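You operate a simulated robot arm through the tools that you are given. There is no shell and no other tool.

The job below is to be done with a simulated robot arm. You get a single attempt, and the scene is never put back.

Task
Clamp the blue rack on the shaker, run it once on LOW, then turn the dial to 0.
Fine: a whole run, till it shows DONE; the rack stays clamped.

The check looks at the end state, three seconds after you hand in, the way a careful person would. Anything else that was tipped, shoved, dropped, spilled or broken makes it a failure.

Robot
A 7-joint arm with a three-finger gripper, fixed in place. Base frame: the origin is at the foot of the arm, x ahead of it, y to its left, z up. Lengths are in cm, angles in rad, forces in N, time in s.
Its first joint turns from -2.897 to 2.897 rad. Payload 2.69 kg.
The TCP is the grasp point between the finger pads, 3 cm short of the fingertips. In the tool frame z runs along the fingers and y along their closing line. The gripper opens to 12.8 cm. The gripper's body begins 11.7 cm behind the TCP.
Orientation is told as [roll, pitch, yaw] about the base's x, y, z axes, in that order, counted from this pose: with the fingers straight down and closing along the base's y, the tool's x points along the base's -x, its y along +y and its z along -z.

Tools
- The arm moves only by the tool step_arm. Its argument "series" is text: rows parted by semicolons, each of 7 numbers parted by spaces: the closure, from 0 (fully open) to 1 (shut), then the shift along the base's x, y, z in cm, then the turn, a rotation vector about the base's x, y, z in rad. In form: hand tx ty tz rx ry rz; .... A call has 1 to 20 rows; each row is the pose to reach, as a shift and turn from the pose commanded when the call began. A row lasts 0.2 s, in which the tool goes at most 5 cm and 0.15 rad; a call with a longer step from one row to the next is refused whole, and so is a gripper value outside its range. Where a pose cannot be reached the arm comes as near as it can. A force on the tool above 40 N (or 10 N above the force at the start of the call, whichever is more), or a blocked arm, ends the call early, and 0.2 s more pass. The fingers move at their own pace and stop on an object; they squeeze with about 25 N. The grip force told is the motor's: it shows also when the fingers shut on nothing. Time passes only in rows, and 0.2 s behind the last, so rows that repeat a pose let the fingers close. It gives the time, the measured TCP pose, the force on the tool (base axes), the opening and the grip force at its end, in the units of the frame above (readings bear some noise), with the torque about the TCP (base axes, N m) and any sound that the robot's microphone picked up, and new pictures: "show" is both (left out), scene, wrist or none.
- Cameras (640 x 400 px; columns grow to the right, rows downward): "scene" is fixed at [3.91, 50.63, 148.22]; the picture's right is [0.34, -0.94, 0.00], its down [-0.60, -0.22, -0.77] and it looks along [0.72, 0.26, -0.64] (base axes); focal length 333 px, centre (320, 200). "wrist" rides on the gripper at [5.8, 5.4, -13.1] in the tool frame; the picture's right is [-0.68, 0.74, 0.00], its down [-0.62, -0.57, -0.55] and it looks along [-0.40, -0.37, 0.84] (tool axes); focal length 234 px, centre (320, 200). There is no depth. A picture from a camera that has moved, and an enlarged one, comes with that camera's place and axes in the base frame and with its lens. The place of the scene camera against the robot may be out by one fixed shift of up to 1.8 cm in any direction.
- slide_trunk(by): slides the trunk up (or, below 0, down) by that many cm; the arm rides with it, the base frame stays. It gives what a move gives, with no picture.
- enlarge(camera, box): a new picture of the part [left, top, right, bottom] of that camera's present view, enlarged. No time passes.
- job_done(): hands the job in; it is judged then, once.

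Places have to be worked out from the pictures, the camera data and where the tool is seen. Open the gripper and draw the arm clear of the work before you hand the job in, unless the task says otherwise.

The tools are called after ">>>" by a JSON object that holds its "op" and its "data". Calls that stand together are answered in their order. step_arm: Moves the arm, as the interface text tells. Its arguments: {"type":"object","properties":{"series":{"type":"string"},"show":{"type":"string","enum":["both","scene","wrist","none"]}},"required":["series"]} The other tools are called the same way: slide_trunk (by) slides the trunk up or down; enlarge (camera, box) takes an enlarged picture of a part of a camera's view; job_done () hands the job in.

At the start:

```text
time_s: 0.0
position: [67.66, 40.26, 123.85]
orientation: [-0.001, 0.0, 0.002]
force: [-0.6, 0.5, 0.3]
ft_torque: [0.03, -0.01, 0.0]
opening: 12.77
grasp_force: 0.1
trunk travel left (down, up): [-15.0, 20.0]
```

scene: 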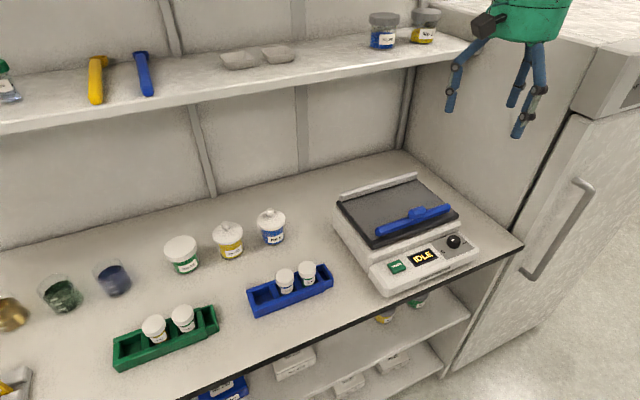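
wrist: 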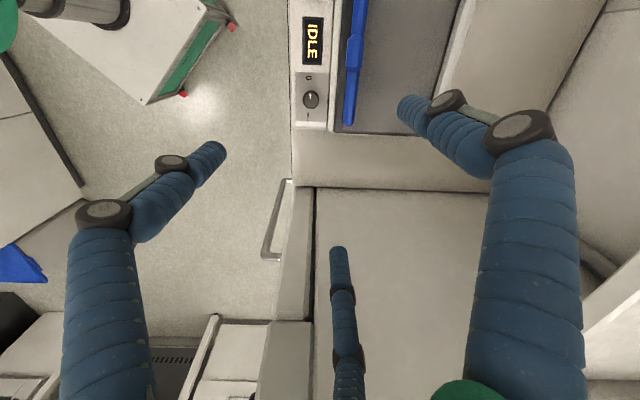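

I'll start by looking closely at the shaker and the blue rack in the scene view.

>>> {"op": "enlarge", "data": {"camera": "scene", "box": [320, 160, 540, 300]}}

>>> {"op": "enlarge", "data": {"camera": "scene", "box": [200, 200, 360, 330]}}

>>> {"op": "enlarge", "data": {"camera": "wrist", "box": [270, 0, 490, 140]}}

```text
2.86 times, centred on (430, 230) of scene
camera zoom: at [3.91, 50.63, 148.22], right [0.34, -0.94, 0.0], down [-0.6, -0.22, -0.77], along [0.72, 0.26, -0.64], focal length 952 px, centre (6, 114)
```

zoom: 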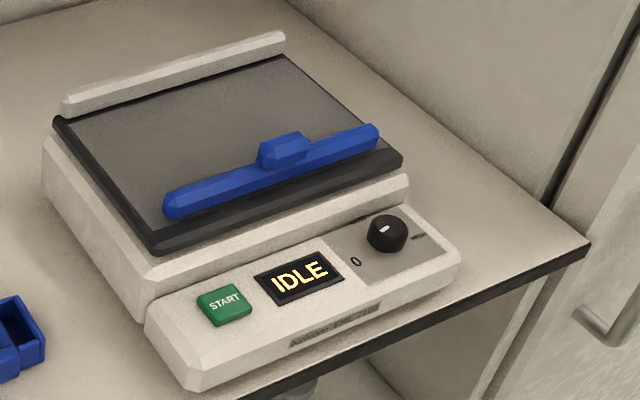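

```text
3.08 times, centred on (280, 265) of scene
camera zoom: at [3.91, 50.63, 148.22], right [0.34, -0.94, 0.0], down [-0.6, -0.22, -0.77], along [0.72, 0.26, -0.64], focal length 1025 px, centre (443, 0)
```

zoom: 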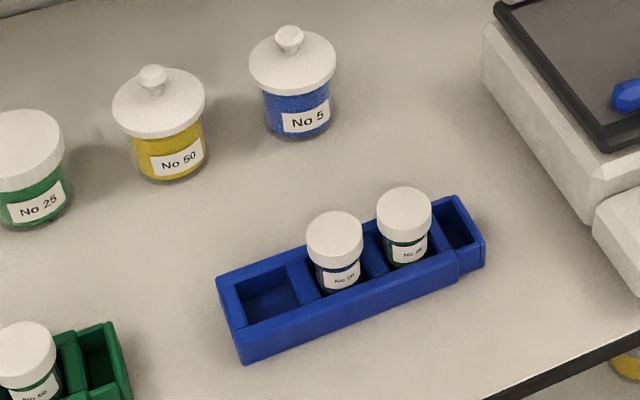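

```text
2.86 times, centred on (380, 70) of wrist
camera zoom: at [61.7, 45.67, 136.99], right [0.68, 0.74, 0.0], down [0.62, -0.57, 0.55], along [0.4, -0.37, -0.84], focal length 669 px, centre (149, 571)
```

zoom: 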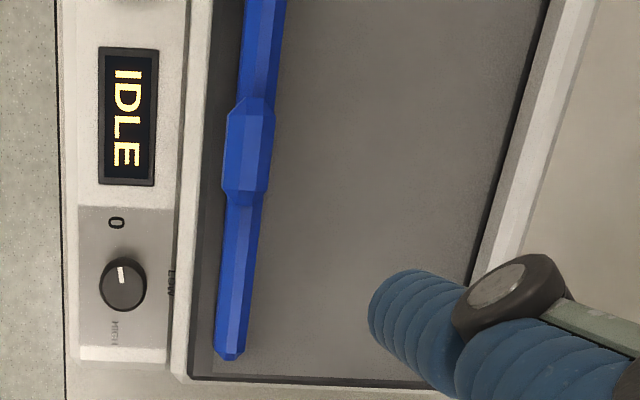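

The dial triangulates from both cameras to about (66.5, 39, 89.4) and the bench top to about z=82. The bench runs at 45° to my axes, with its front edge along (1,-1), and the blue rack is near (44, 72). I'll move high above the rack while yawing -45°, for a closer look.

>>> {"op": "step_arm", "data": {"series": "0 -2.3 3.2 -0.8 0 0 -0.0785; 0 -4.6 6.4 -1.6 0 0 -0.157; 0 -6.9 9.6 -2.4 0 0 -0.2355; 0 -9.2 12.8 -3.2 0 0 -0.314; 0 -11.5 16 -4 0 0 -0.3925; 0 -13.8 19.2 -4.8 0 0 -0.471; 0 -16.1 22.4 -5.6 0 0 -0.5495; 0 -18.4 25.6 -6.4 0 0 -0.628; 0 -20.7 28.8 -7.2 0 0 -0.7065; 0 -23 32 -8 0 0 -0.785; 0 -23 32 -8 0 0 -0.785", "show": "both"}}

```text
time_s: 2.4
position: [44.68, 72.38, 115.97]
orientation: [-0.001, -0.001, -0.786]
force: [0.4, 0.6, -0.5]
ft_torque: [-0.03, -0.02, 0.0]
opening: 12.82
grasp_force: 0.0
trunk travel left (down, up): [-15.0, 20.0]
camera wrist: at [44.23, 80.37, 129.01], right [1.0, 0.04, 0.0], down [0.04, -0.83, 0.55], along [0.02, -0.55, -0.84], focal length 234 px, centre (320, 200)
```

scene: 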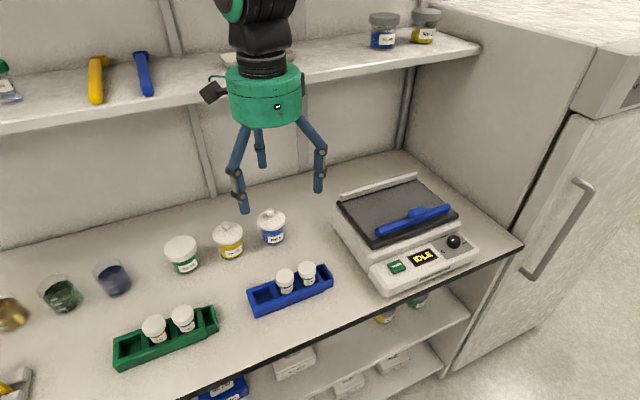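
wrist: 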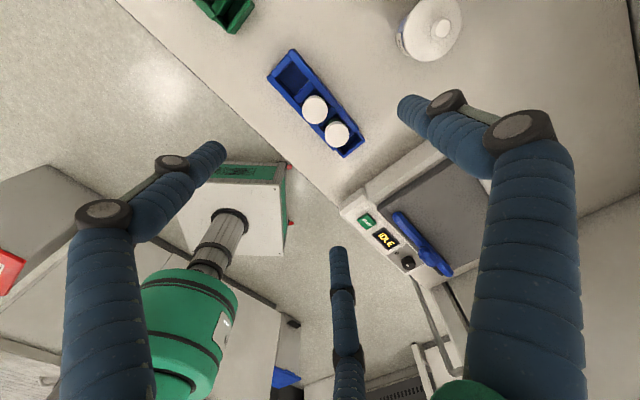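

The hand shows three finger-like digits, so I'll close it in free air and watch how they really move.

>>> {"op": "step_arm", "data": {"series": "0.5 0 0 0 0 0 0; 0.5 0 0 0 0 0 0; 0.5 0 0 0 0 0 0", "show": "both"}}

>>> {"op": "step_arm", "data": {"series": "1 0 0 0 0 0 0; 1 0 0 0 0 0 0; 1 0 0 0 0 0 0", "show": "both"}}

```text
time_s: 3.2
position: [44.68, 72.34, 115.88]
orientation: [0.002, 0.0, -0.787]
force: [-0.1, -0.4, 0.4]
ft_torque: [-0.03, -0.02, -0.01]
opening: 6.4
grasp_force: 0.0
trunk travel left (down, up): [-15.0, 20.0]
camera wrist: at [44.29, 80.27, 129.04], right [1.0, 0.04, 0.0], down [0.04, -0.84, 0.55], along [0.02, -0.55, -0.84], focal length 234 px, centre (320, 200)
```

scene: 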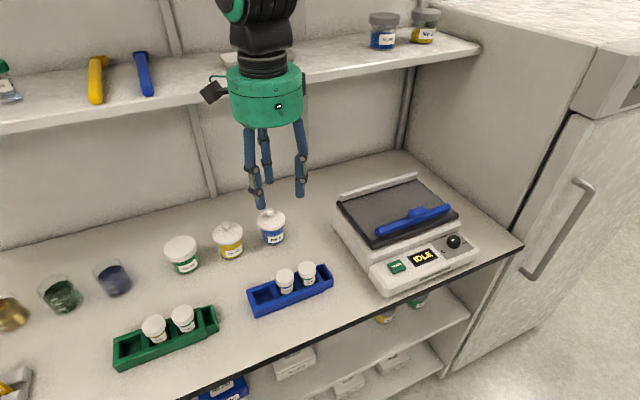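
wrist: 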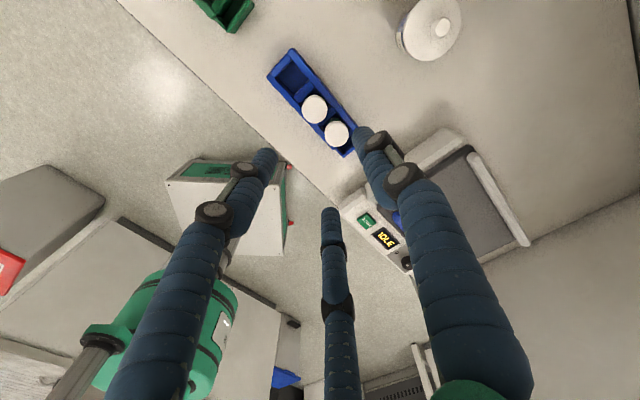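

```text
time_s: 4.0
position: [44.67, 72.42, 115.9]
orientation: [-0.001, 0.0, -0.785]
force: [-0.2, 0.2, 0.4]
ft_torque: [0.04, 0.0, 0.01]
opening: 0.22
grasp_force: 24.8
trunk travel left (down, up): [-15.0, 20.0]
camera wrist: at [44.29, 80.27, 129.03], right [1.0, 0.04, 0.0], down [0.04, -0.84, 0.55], along [0.02, -0.55, -0.84], focal length 234 px, centre (320, 200)
```

scene: 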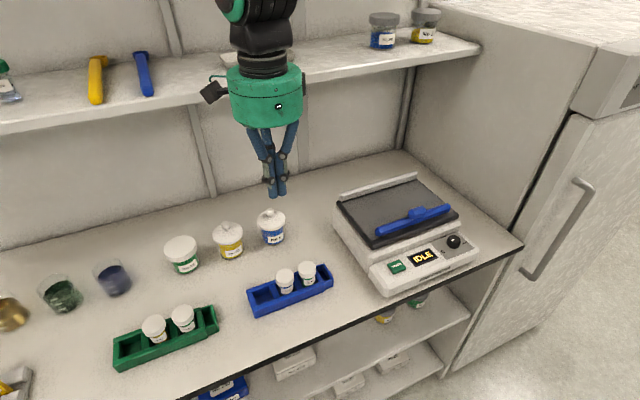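
wrist: 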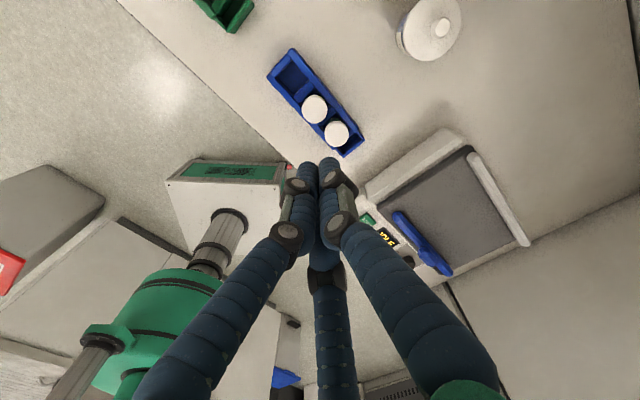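

The fingers close to 0.2 cm on a common centre. I'll enlarge the wrist view of the rack and shaker to measure them.

>>> {"op": "enlarge", "data": {"camera": "wrist", "box": [250, 30, 390, 170]}}

>>> {"op": "enlarge", "data": {"camera": "wrist", "box": [340, 110, 540, 290]}}

```text
2.86 times, centred on (320, 100) of wrist
camera zoom: at [44.29, 80.27, 129.03], right [1.0, 0.04, 0.0], down [0.04, -0.84, 0.55], along [0.02, -0.55, -0.84], focal length 669 px, centre (320, 486)
```

zoom: 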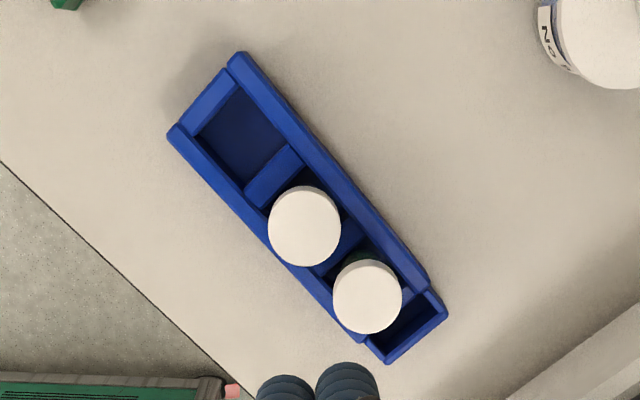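

```text
2.22 times, centred on (440, 200) of wrist
camera zoom: at [44.29, 80.27, 129.03], right [1.0, 0.04, 0.0], down [0.04, -0.84, 0.55], along [0.02, -0.55, -0.84], focal length 520 px, centre (53, 200)
```

zoom: 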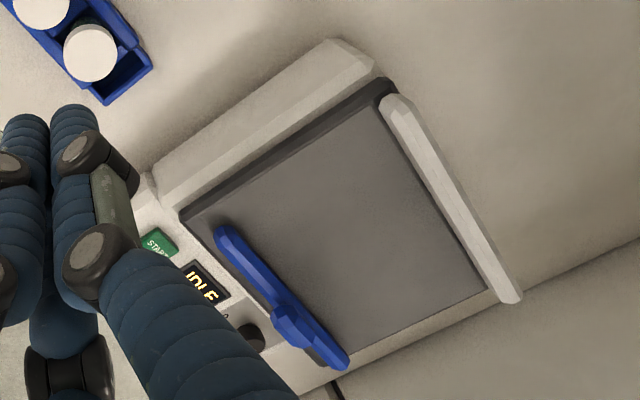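

From the two views the plate is at about z=95 and the bench about z=82–84, and the scene camera seems to read about 2 cm low. I'll open the hand and drop to z≈101 over the rack for a second view to fix heights.

>>> {"op": "step_arm", "data": {"series": "0 0 0 0 0 0 0; 0 0 -0.5 -4 0 0 0; 0 0 -1 -8 0 0 0; 0 0 -1 -12 0 0 0; 0 0 -1 -15 0 0 0; 0 0 -1 -15 0 0 0", "show": "both"}}

```text
time_s: 5.4
position: [44.51, 71.33, 100.92]
orientation: [0.0, 0.001, -0.785]
force: [0.3, -0.2, 0.5]
ft_torque: [-0.03, 0.01, 0.0]
opening: 12.79
grasp_force: 0.1
trunk travel left (down, up): [-15.0, 20.0]
camera wrist: at [44.14, 79.21, 114.04], right [1.0, 0.04, 0.0], down [0.04, -0.84, 0.55], along [0.02, -0.55, -0.84], focal length 234 px, centre (320, 200)
```

scene: 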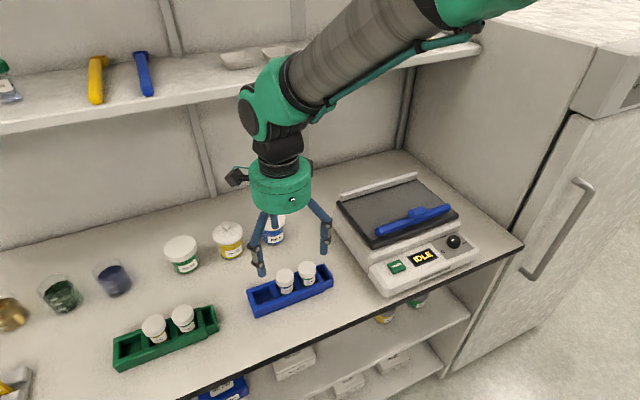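
wrist: 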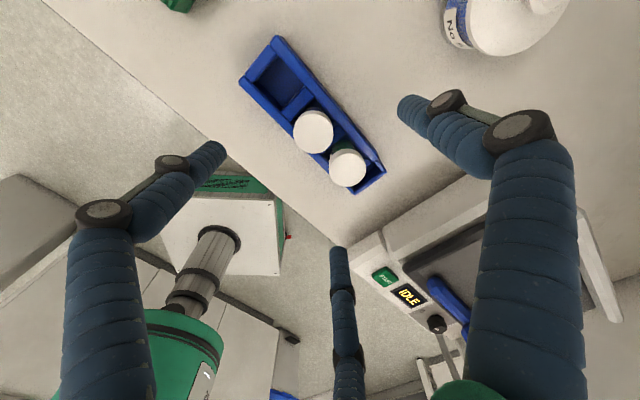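

>>> {"op": "enlarge", "data": {"camera": "wrist", "box": [225, 25, 405, 205]}}

>>> {"op": "enlarge", "data": {"camera": "wrist", "box": [340, 190, 500, 350]}}

```text
2.22 times, centred on (315, 115) of wrist
camera zoom: at [44.14, 79.21, 114.04], right [1.0, 0.04, 0.0], down [0.04, -0.84, 0.55], along [0.02, -0.55, -0.84], focal length 520 px, centre (331, 389)
```

zoom: 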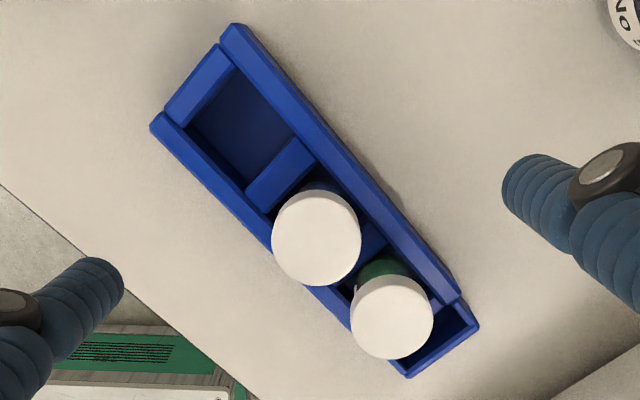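

```text
2.50 times, centred on (420, 270) of wrist
camera zoom: at [44.14, 79.21, 114.04], right [1.0, 0.04, 0.0], down [0.04, -0.84, 0.55], along [0.02, -0.55, -0.84], focal length 585 px, centre (70, 25)
```

zoom: 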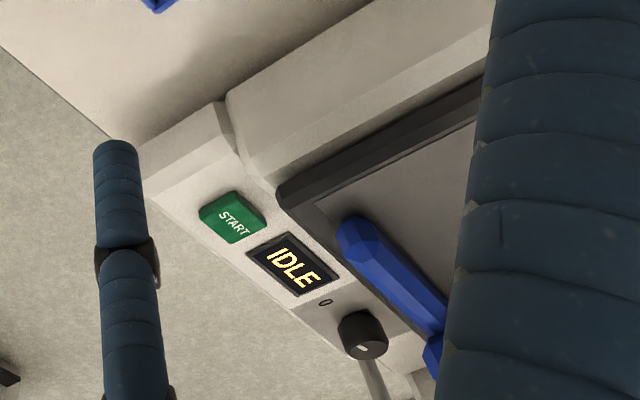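

Triangulation puts the rack top at z≈87, cap tops at about 91.5, the rack centre at about (45, 70.8), and its long axis along (1,-1). I'll come down with open fingers straddling it to TCP z≈88.5 and check.

>>> {"op": "step_arm", "data": {"series": "0 0.3 -0.3 -4 0 0 0; 0 0.5 -0.6 -8 0 0 0; 0 0.5 -0.6 -11 0 0 0; 0 0.5 -0.6 -12.5 0 0 0; 0 0.5 -0.6 -12.5 0 0 0", "show": "both"}}

>>> {"op": "enlarge", "data": {"camera": "scene", "box": [210, 200, 370, 330]}}

```text
time_s: 6.4
position: [45.44, 71.19, 89.47]
orientation: [0.013, 0.004, -0.785]
force: [0.6, 1.6, 14.3]
ft_torque: [-0.03, 0.49, -0.04]
opening: 12.81
grasp_force: 0.0
trunk travel left (down, up): [-15.0, 20.0]
stopped in row 5: the force on the tool passed its limit at 49 N (the readings are from after the stop); the commanded pose is now the measured one
camera wrist: at [44.94, 78.91, 102.77], right [1.0, 0.04, 0.01], down [0.03, -0.84, 0.54], along [0.03, -0.54, -0.84], focal length 234 px, centre (320, 200)
```

scene: 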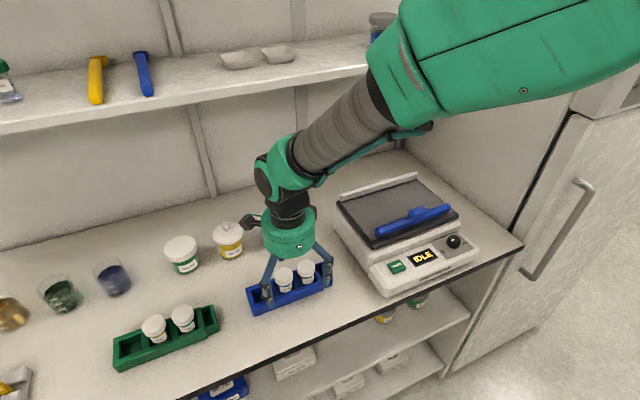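
wrist: 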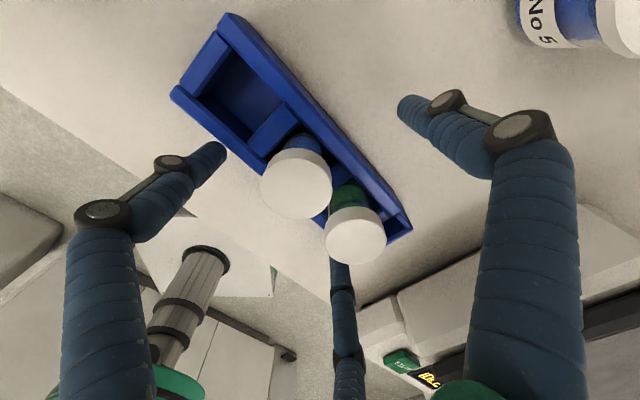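

```text
3.08 times, centred on (290, 265) of scene
camera zoom: at [3.91, 50.63, 148.22], right [0.34, -0.94, 0.0], down [-0.6, -0.22, -0.77], along [0.72, 0.26, -0.64], focal length 1025 px, centre (412, 0)
```

zoom: 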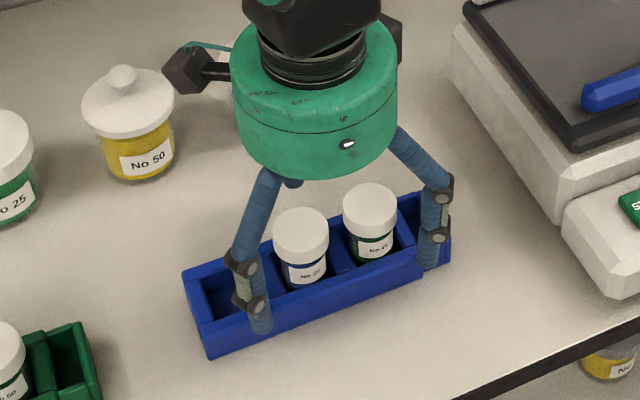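

The descent stopped on about 49 N with the tips near z≈86.4. Re-triangulating the bench edge and rack puts the bench top at about 85.5–86.4 and the rack top at about 88.5, so the tips simply reached the bench. I'll lift 0.6 cm and recheck.

>>> {"op": "step_arm", "data": {"series": "0 -0.1 -0.1 0.6 -0.013 -0.004 0; 0 -0.1 -0.1 0.6 -0.013 -0.004 0; 0 -0.1 -0.1 0.6 -0.013 -0.004 0", "show": "both"}}

>>> {"op": "enlarge", "data": {"camera": "scene", "box": [220, 210, 360, 320]}}

>>> {"op": "enlarge", "data": {"camera": "wrist", "box": [150, 0, 450, 270]}}

```text
time_s: 7.2
position: [45.28, 70.92, 89.75]
orientation: [0.0, -0.01, -0.786]
force: [0.9, -0.5, 0.5]
ft_torque: [-0.01, 0.01, 0.03]
opening: 12.82
grasp_force: 0.0
trunk travel left (down, up): [-15.0, 20.0]
camera wrist: at [44.7, 78.93, 102.85], right [1.0, 0.04, 0.01], down [0.03, -0.83, 0.56], along [0.03, -0.55, -0.83], focal length 234 px, centre (320, 200)
```

scene: 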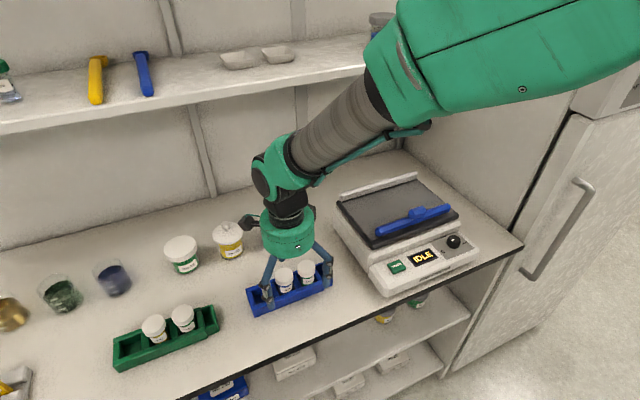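
wrist: 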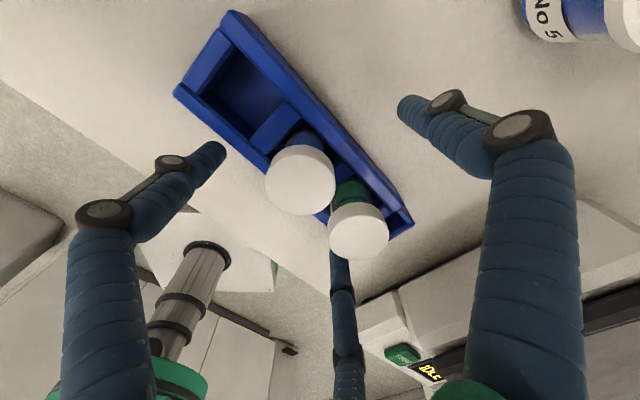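

```text
3.64 times, centred on (290, 265) of scene
camera zoom: at [3.91, 50.63, 148.22], right [0.34, -0.94, 0.0], down [-0.6, -0.22, -0.77], along [0.72, 0.26, -0.64], focal length 1212 px, centre (429, -36)
```

zoom: 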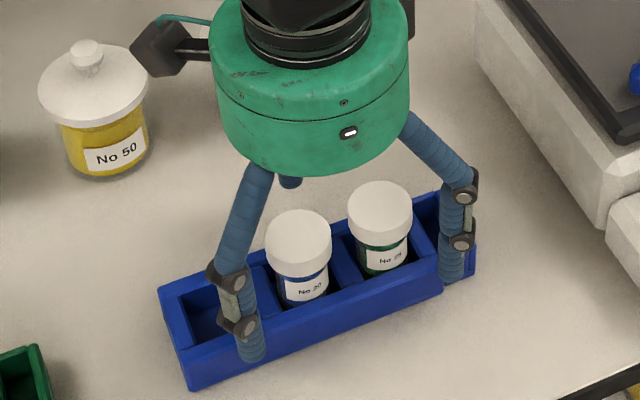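

```text
1.48 times, centred on (300, 135) of wrist
camera zoom: at [44.7, 78.93, 102.85], right [1.0, 0.04, 0.01], down [0.03, -0.83, 0.56], along [0.03, -0.55, -0.83], focal length 347 px, centre (350, 296)
```

zoom: 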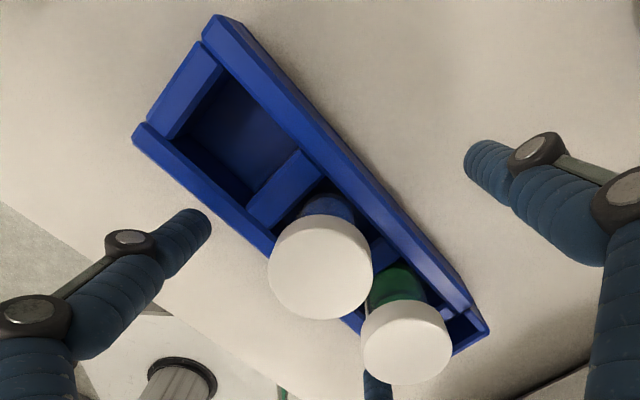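

Free again, with force near 0 at z=89.75. The rack centre is about 0.4 cm deeper than my TCP, so I'll shift that way and close gently in stages on its long sides.

>>> {"op": "step_arm", "data": {"series": "0 0.3 0.3 0 0 0 0; 0.4 0.3 0.3 0 0 0 0; 0.5 0.3 0.3 0 0 0 0; 0.54 0.3 0.3 0 0 0 0; 0.58 0.3 0.3 0 0 0 0; 0.62 0.3 0.3 0 0 0 0; 0.62 0.3 0.3 0 0 0 0", "show": "both"}}

>>> {"op": "enlarge", "data": {"camera": "scene", "box": [220, 210, 360, 320]}}

```text
time_s: 8.0
position: [45.7, 71.94, 90.84]
orientation: [0.015, -0.005, -0.785]
force: [-1.9, 5.4, 21.6]
ft_torque: [0.3, 0.7, -0.07]
opening: 6.93
grasp_force: 4.2
trunk travel left (down, up): [-15.0, 20.0]
stopped in row 3: the force on the tool passed its limit at 46 N (the readings are from after the stop); the commanded pose is now the measured one
camera wrist: at [45.14, 79.7, 104.06], right [1.0, 0.04, 0.01], down [0.03, -0.84, 0.54], along [0.04, -0.54, -0.84], focal length 234 px, centre (320, 200)
```

scene: 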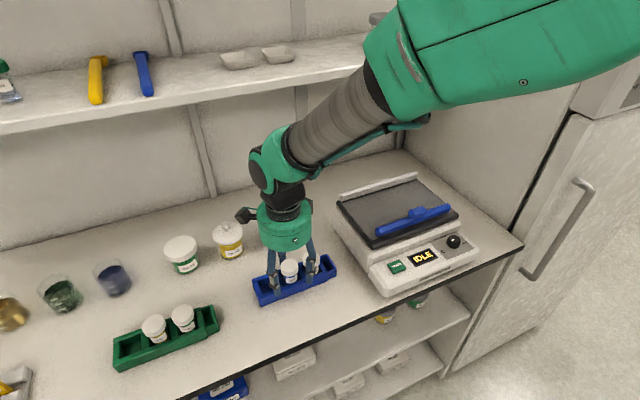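
wrist: 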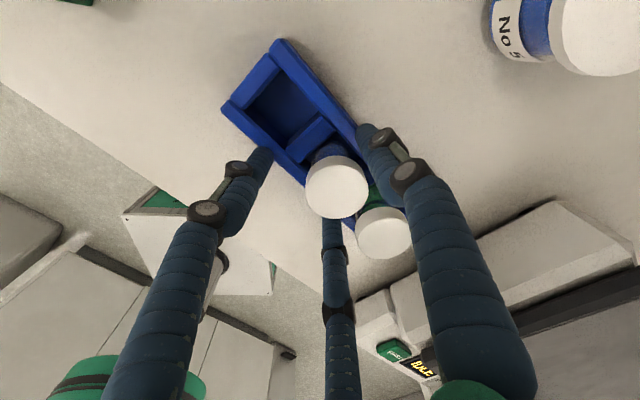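

```text
3.64 times, centred on (290, 265) of scene
camera zoom: at [3.91, 50.63, 148.22], right [0.34, -0.94, 0.0], down [-0.6, -0.22, -0.77], along [0.72, 0.26, -0.64], focal length 1212 px, centre (429, -36)
```

zoom: 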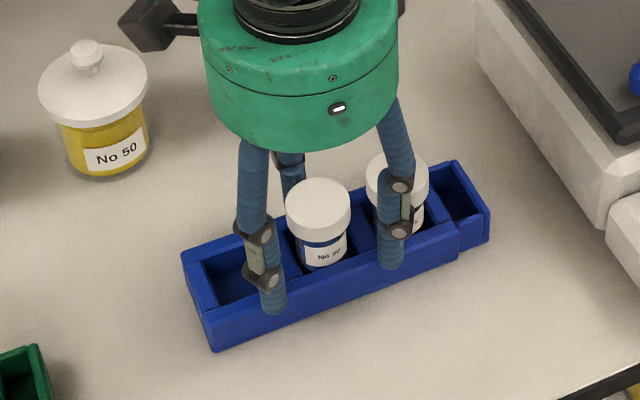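

The stop and the rack's slide of about 2.6 cm in +x show that the fingers caught it on the way in, and they seem to curl down as they close. I'll open, lift clear and check the state of the rack.

>>> {"op": "step_arm", "data": {"series": "0.35 0 0 0.2 0 0 0; 0.2 0 0 0.5 -0.005 0.0 0; 0 0 0 1.0 -0.01 0.003 0; 0 0 0 4 -0.015 0.005 0; 0 0 0 8 -0.015 0.005 0; 0 0 0 8 -0.015 0.005 0", "show": "both"}}

>>> {"op": "enlarge", "data": {"camera": "scene", "box": [220, 210, 360, 320]}}

>>> {"op": "enlarge", "data": {"camera": "wrist", "box": [220, 20, 400, 220]}}

```text
time_s: 9.4
position: [45.84, 71.62, 98.39]
orientation: [-0.005, -0.014, -0.783]
force: [0.0, 0.1, 1.0]
ft_torque: [0.06, -0.03, -0.01]
opening: 12.8
grasp_force: 0.2
trunk travel left (down, up): [-15.0, 20.0]
camera wrist: at [45.36, 79.73, 111.41], right [1.0, 0.04, 0.01], down [0.03, -0.83, 0.56], along [0.03, -0.56, -0.83], focal length 234 px, centre (320, 200)
```

scene: 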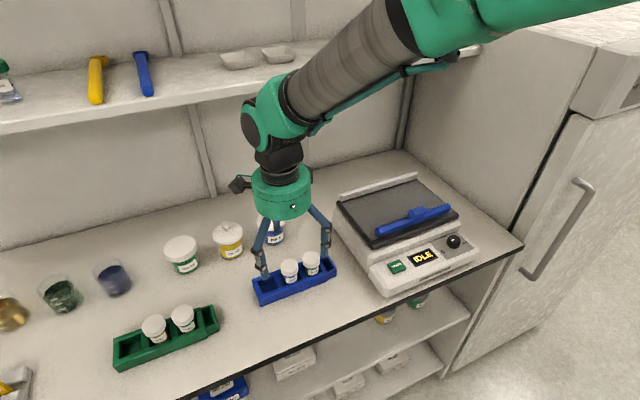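
wrist: 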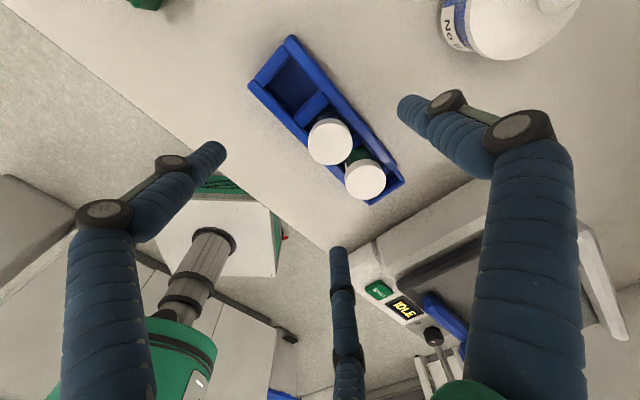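

```text
3.64 times, centred on (290, 265) of scene
camera zoom: at [3.91, 50.63, 148.22], right [0.34, -0.94, 0.0], down [-0.6, -0.22, -0.77], along [0.72, 0.26, -0.64], focal length 1212 px, centre (429, -36)
```

zoom: 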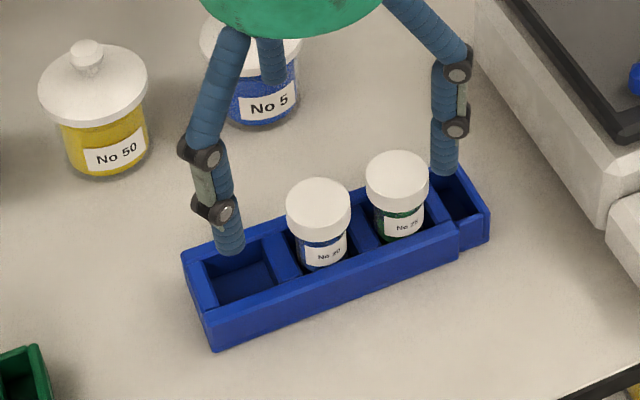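

```text
2.00 times, centred on (310, 120) of wrist
camera zoom: at [45.36, 79.73, 111.41], right [1.0, 0.04, 0.01], down [0.03, -0.83, 0.56], along [0.03, -0.56, -0.83], focal length 468 px, centre (340, 360)
```

zoom: 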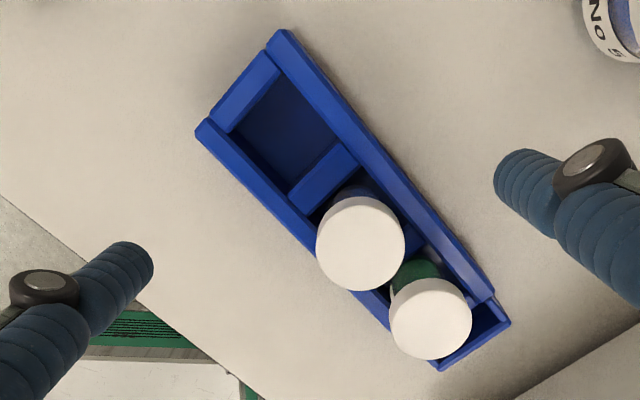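

The rack and vials are upright, just shifted. Before regrasping I want a reliable height, so I'll move 10 cm sideways at this level to get a wide stereo baseline on the rack.

>>> {"op": "step_arm", "data": {"series": "0 -4 0 1 0.002 0.005 0; 0 -8 0 2 0.004 0.01 0; 0 -11 0 2.5 0.005 0.014 -0.002; 0 -11 0 2.5 0.005 0.014 -0.002", "show": "both"}}

>>> {"op": "enlarge", "data": {"camera": "wrist", "box": [310, 20, 490, 200]}}

```text
time_s: 10.4
position: [34.76, 71.66, 100.94]
orientation: [-0.012, -0.002, -0.786]
force: [-0.5, -0.7, 0.3]
ft_torque: [-0.01, -0.05, -0.01]
opening: 12.79
grasp_force: 0.0
trunk travel left (down, up): [-15.0, 20.0]
camera wrist: at [34.51, 79.76, 114.01], right [1.0, 0.04, -0.01], down [0.04, -0.83, 0.56], along [0.02, -0.56, -0.83], focal length 234 px, centre (320, 200)
```

scene: 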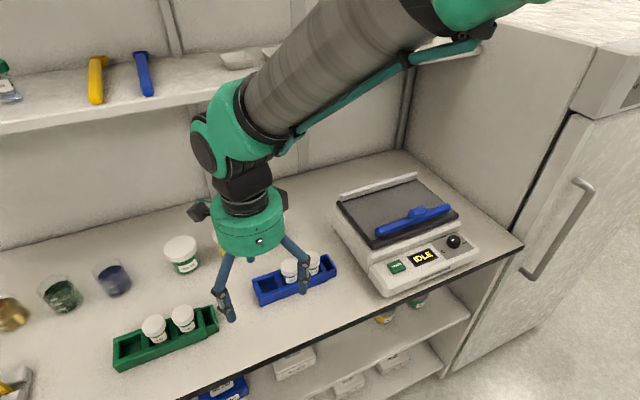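
wrist: 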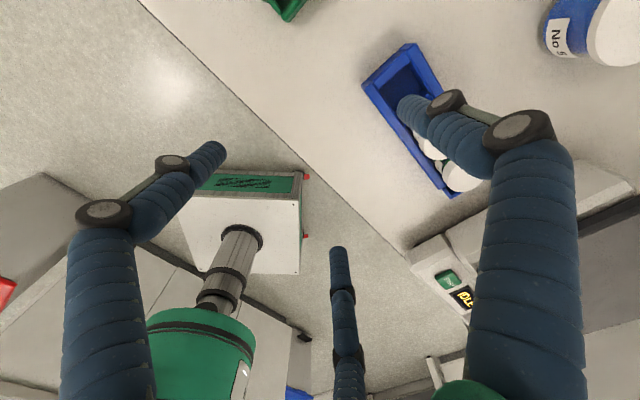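

```text
2.22 times, centred on (400, 110) of wrist
camera zoom: at [34.51, 79.76, 114.01], right [1.0, 0.04, -0.01], down [0.04, -0.83, 0.56], along [0.02, -0.56, -0.83], focal length 520 px, centre (142, 400)
```

zoom: 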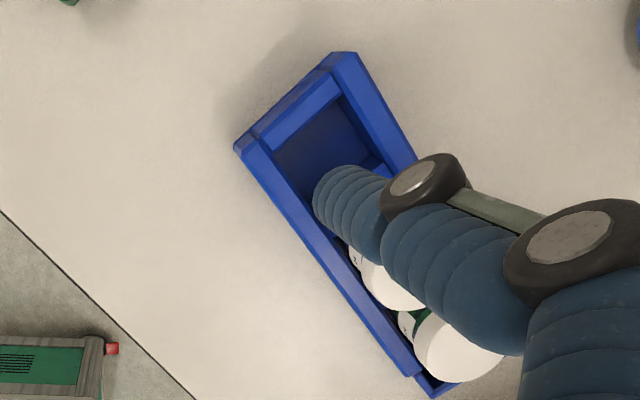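

The wide baseline gives rack top z≈87.3, bench z≈84.3, rack centre line at u≈84.4 and vials at v≈-18.2 and -13.1. It also settles how the hand works: there are three curling digits, whose tips sit about 2 cm below the TCP when open and about 3.3 cm at half closure. With that model I'll go above the rack, offset so one digit is behind it and two in front.

>>> {"op": "step_arm", "data": {"series": "0 4.3 -0.5 -0.5 0.004 0 -0.005; 0 8.6 -1 -0.5 0.008 0.001 -0.01; 0 12.83 -1.44 -0.5 0.012 0.002 -0.014; 0 12.83 -1.44 -4.5 0.012 0.002 -0.014; 0 12.83 -1.44 -8.0 0.012 0.002 -0.014; 0 12.83 -1.44 -8.0 0.012 0.002 -0.014", "show": "both"}}

>>> {"op": "enlarge", "data": {"camera": "scene", "box": [220, 210, 360, 320]}}

>>> {"op": "enlarge", "data": {"camera": "wrist", "box": [180, 0, 430, 270]}}

```text
time_s: 11.8
position: [47.61, 70.33, 92.9]
orientation: [-0.005, 0.007, -0.801]
force: [-0.3, 0.8, 0.0]
ft_torque: [-0.04, 0.02, 0.0]
opening: 12.78
grasp_force: 0.1
trunk travel left (down, up): [-15.0, 20.0]
camera wrist: at [47.37, 78.21, 106.03], right [1.0, 0.03, -0.01], down [0.03, -0.84, 0.55], along [0.01, -0.55, -0.84], focal length 234 px, centre (320, 200)
```

scene: 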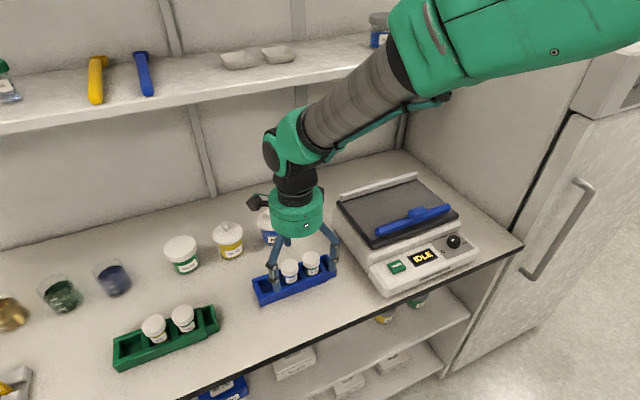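
wrist: 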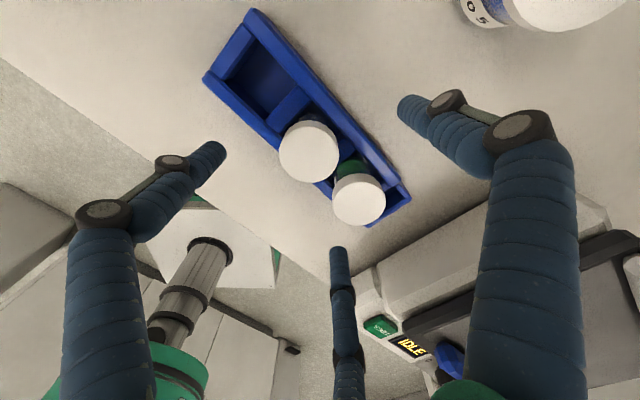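

```text
3.64 times, centred on (290, 265) of scene
camera zoom: at [3.91, 50.63, 148.22], right [0.34, -0.94, 0.0], down [-0.6, -0.22, -0.77], along [0.72, 0.26, -0.64], focal length 1212 px, centre (429, -36)
```

zoom: 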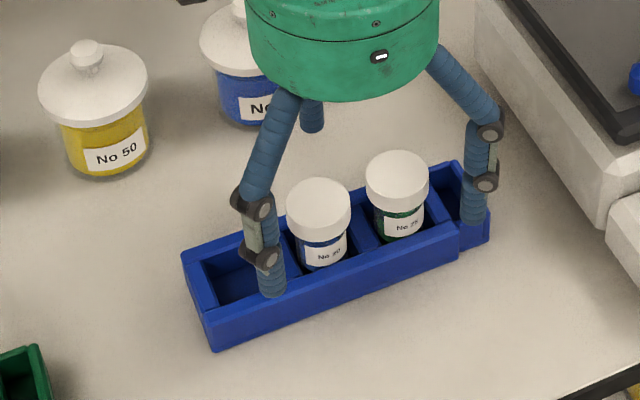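

```text
1.48 times, centred on (305, 135) of wrist
camera zoom: at [47.37, 78.21, 106.03], right [1.0, 0.03, -0.01], down [0.03, -0.84, 0.55], along [0.01, -0.55, -0.84], focal length 347 px, centre (342, 296)
```

zoom: 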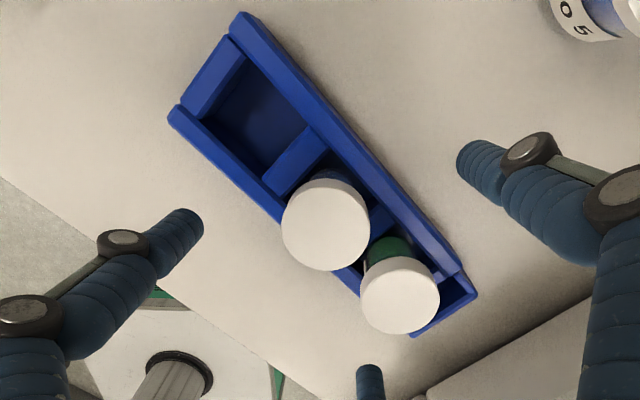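

The view agrees with the model: the front digits are about 1 cm in front of the rack's front wall, and the rear digit is about 3 cm behind the back wall. I'll descend to TCP z≈88.6.

>>> {"op": "step_arm", "data": {"series": "0 0 0 -2 0.005 -0.007 0; 0 0 0 -3 0.005 -0.007 0; 0 0 0 -3.7 0.005 -0.007 0; 0 0 0 -4.3 0.005 -0.007 0; 0 0 0 -4.3 0.005 -0.007 0", "show": "both"}}

>>> {"op": "enlarge", "data": {"camera": "scene", "box": [220, 210, 360, 320]}}

```text
time_s: 13.0
position: [47.49, 70.2, 88.69]
orientation: [0.002, 0.01, -0.801]
force: [0.1, 0.1, 0.5]
ft_torque: [-0.01, 0.03, 0.01]
opening: 12.79
grasp_force: 0.2
trunk travel left (down, up): [-15.0, 20.0]
camera wrist: at [47.29, 78.04, 101.85], right [1.0, 0.03, 0.0], down [0.02, -0.84, 0.54], along [0.01, -0.54, -0.84], focal length 234 px, centre (320, 200)
```

scene: 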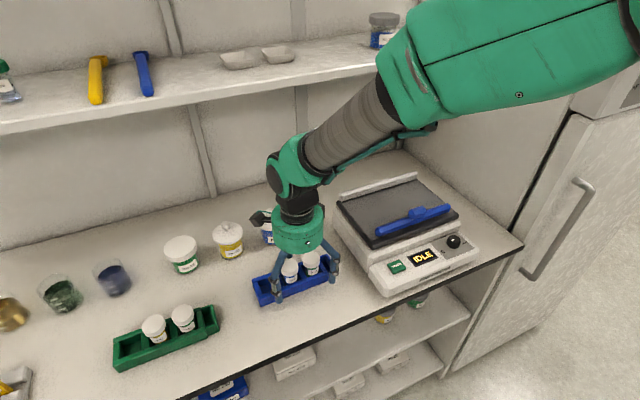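
wrist: 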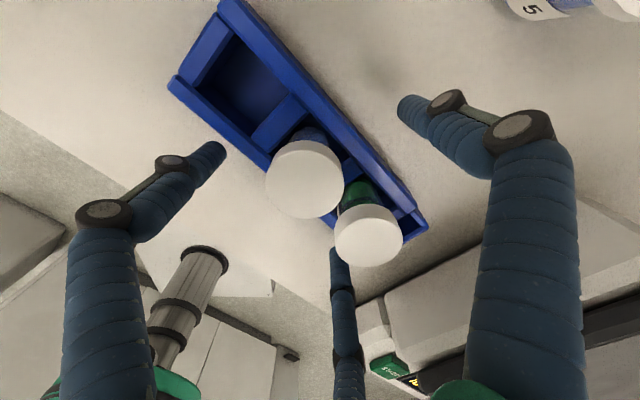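

```text
3.64 times, centred on (290, 265) of scene
camera zoom: at [3.91, 50.63, 148.22], right [0.34, -0.94, 0.0], down [-0.6, -0.22, -0.77], along [0.72, 0.26, -0.64], focal length 1212 px, centre (429, -36)
```

zoom: 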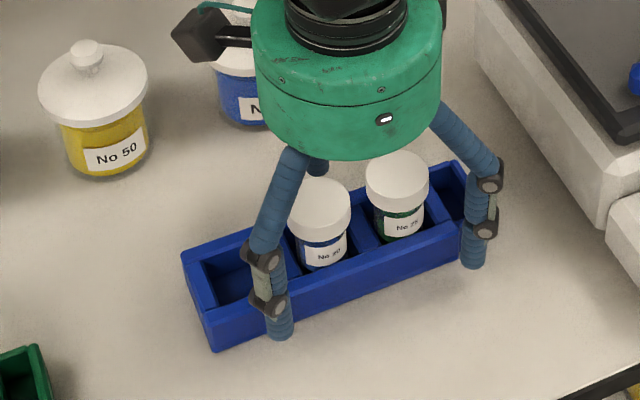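

No contact, and the front digits are visibly in front of the rack wall. I'll close in stages to about 8 cm and check.

>>> {"op": "step_arm", "data": {"series": "0.1 0 0 0 0 0 0; 0.2 0 0 0 0 0 0; 0.28 0 0 0 0 0 0; 0.34 0 0 0 0 0 0; 0.38 0 0 0 0 0 0; 0.38 0 0 0 0 0 0", "show": "both"}}

>>> {"op": "enlarge", "data": {"camera": "scene", "box": [220, 210, 360, 320]}}

```text
time_s: 14.4
position: [47.43, 70.2, 88.73]
orientation: [0.003, 0.009, -0.801]
force: [-0.6, -0.4, 2.6]
ft_torque: [-0.05, -0.06, -0.01]
opening: 8.4
grasp_force: 24.9
trunk travel left (down, up): [-15.0, 20.0]
camera wrist: at [47.28, 78.03, 101.9], right [1.0, 0.03, 0.0], down [0.02, -0.84, 0.54], along [0.01, -0.54, -0.84], focal length 234 px, centre (320, 200)
```

scene: 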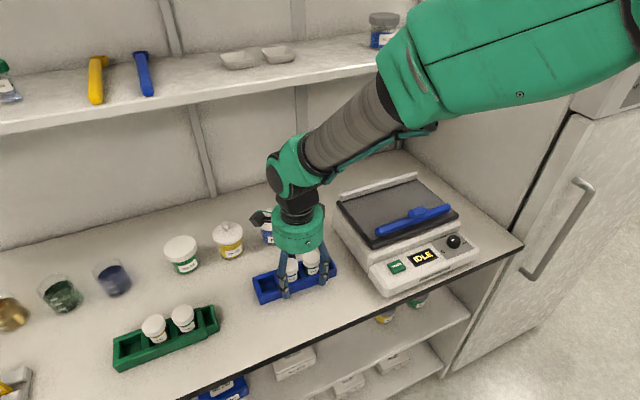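
wrist: 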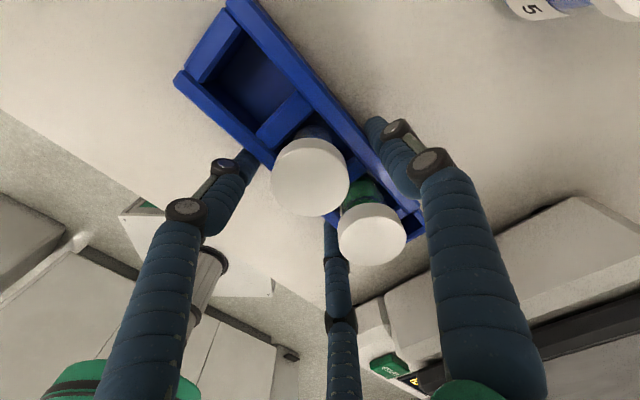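

```text
3.64 times, centred on (290, 265) of scene
camera zoom: at [3.91, 50.63, 148.22], right [0.34, -0.94, 0.0], down [-0.6, -0.22, -0.77], along [0.72, 0.26, -0.64], focal length 1212 px, centre (429, -36)
```

zoom: 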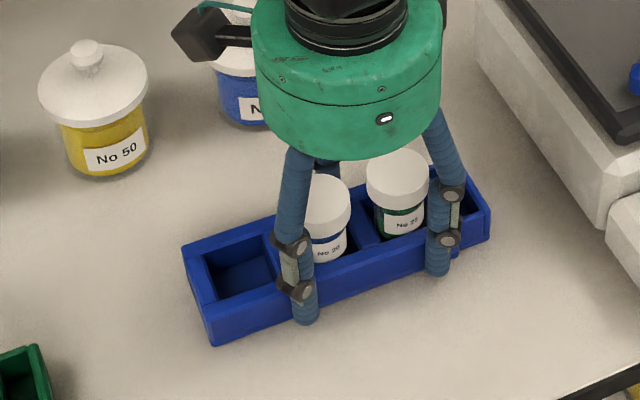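

It is gripping at 8.4 cm with about 25 N, and the rack barely moved. I'll make a slow 1.5 cm test lift with the closure command held tighter.

>>> {"op": "step_arm", "data": {"series": "0.5 0 0 0 0 0 0; 0.5 0 0 0.3 0 0 0; 0.5 0 0 0.6 0 0 0; 0.5 0 0 1.0 0 0 0; 0.5 0 0 1.5 0 0 0; 0.5 0 0 1.5 0 0 0", "show": "both"}}

>>> {"op": "enlarge", "data": {"camera": "scene", "box": [220, 210, 360, 320]}}

```text
time_s: 15.8
position: [47.48, 70.22, 89.98]
orientation: [0.003, 0.009, -0.801]
force: [-0.7, -0.4, -2.0]
ft_torque: [-0.01, 0.02, -0.03]
opening: 8.38
grasp_force: 25.2
trunk travel left (down, up): [-15.0, 20.0]
camera wrist: at [47.23, 77.96, 103.24], right [1.0, 0.03, 0.0], down [0.02, -0.84, 0.54], along [0.01, -0.54, -0.84], focal length 234 px, centre (320, 200)
```

scene: 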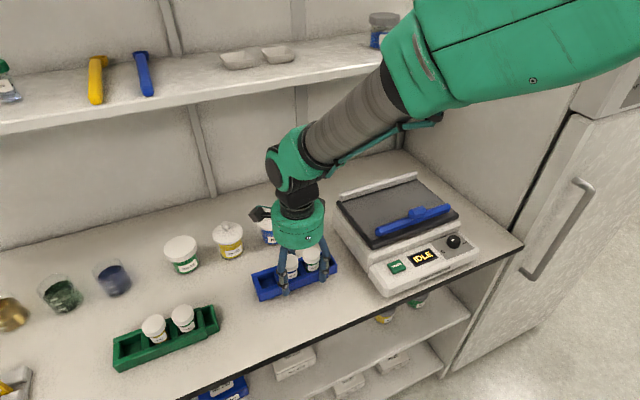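
wrist: 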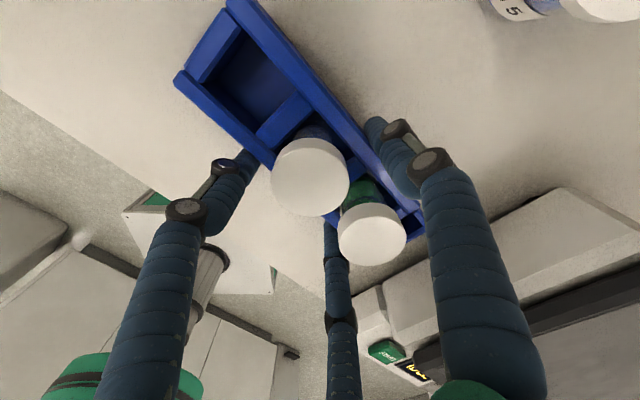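

```text
3.64 times, centred on (290, 265) of scene
camera zoom: at [3.91, 50.63, 148.22], right [0.34, -0.94, 0.0], down [-0.6, -0.22, -0.77], along [0.72, 0.26, -0.64], focal length 1212 px, centre (429, -36)
```

zoom: 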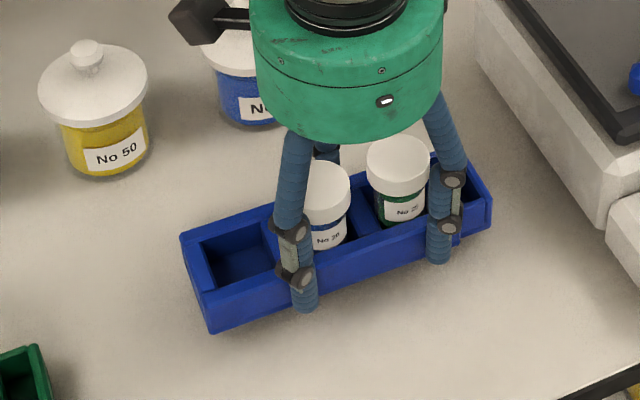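

The rack lifts level and stays fixed in the hand, with its underside about 4.4 cm below the TCP. I'll raise it to z≈106, well above the shaker bars.

>>> {"op": "step_arm", "data": {"series": "0.5 0 0 1.5 0 0 0; 0.5 0 0 3.5 0 0 0; 0.5 0 0 6 0 0 0; 0.5 0 0 8.5 0 0 0; 0.5 0 0 11 0 0 0; 0.5 0 0 13.5 0 0 0; 0.5 0 0 15.5 0 0 0; 0.5 0 0 16.2 0 0 0; 0.5 0 0 16.2 0 0 0", "show": "both"}}

```text
time_s: 17.8
position: [47.41, 70.17, 106.33]
orientation: [0.004, 0.01, -0.801]
force: [-0.3, 0.3, -1.5]
ft_torque: [-0.03, -0.02, -0.02]
opening: 8.37
grasp_force: 25.1
trunk travel left (down, up): [-15.0, 20.0]
camera wrist: at [47.27, 78.03, 119.55], right [1.0, 0.03, 0.0], down [0.02, -0.84, 0.54], along [0.01, -0.54, -0.84], focal length 234 px, centre (320, 200)
```

scene: 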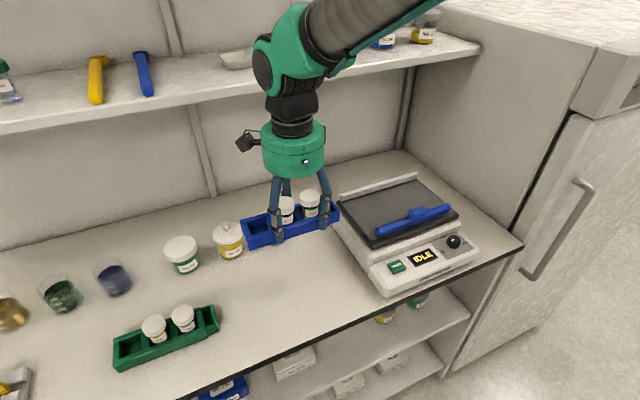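
wrist: 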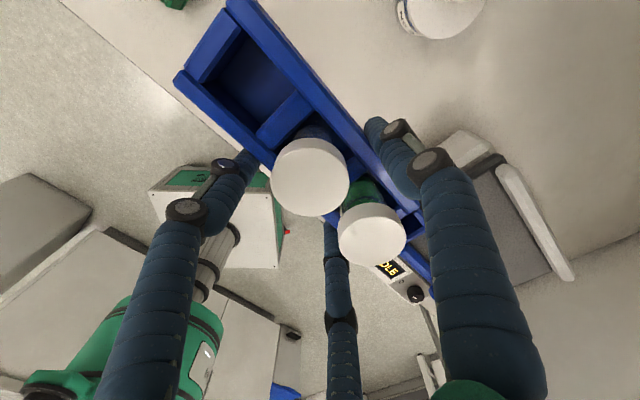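

>>> {"op": "enlarge", "data": {"camera": "wrist", "box": [420, 110, 600, 300]}}

>>> {"op": "enlarge", "data": {"camera": "scene", "box": [320, 160, 480, 260]}}

```text
2.11 times, centred on (510, 205) of wrist
camera zoom: at [47.27, 78.03, 119.55], right [1.0, 0.03, 0.0], down [0.02, -0.84, 0.54], along [0.01, -0.54, -0.84], focal length 493 px, centre (-80, 190)
```

zoom: 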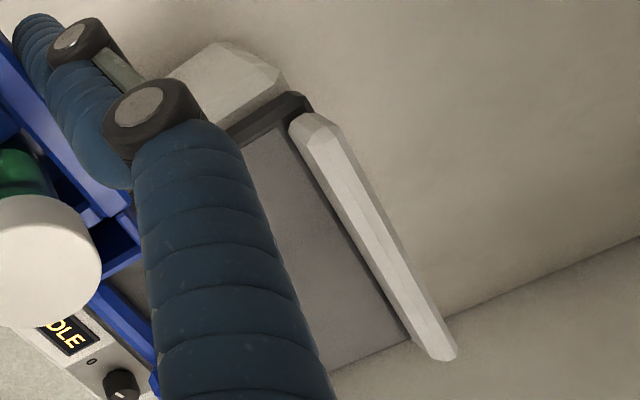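

```text
4.00 times, centred on (400, 210) of scene
camera zoom: at [3.91, 50.63, 148.22], right [0.34, -0.94, 0.0], down [-0.6, -0.22, -0.77], along [0.72, 0.26, -0.64], focal length 1333 px, centre (0, 160)
```

zoom: 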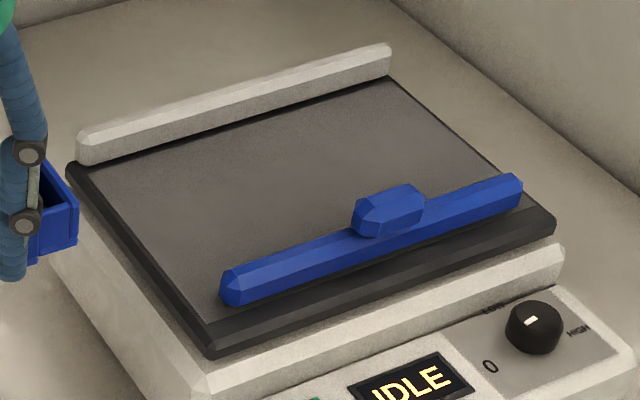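

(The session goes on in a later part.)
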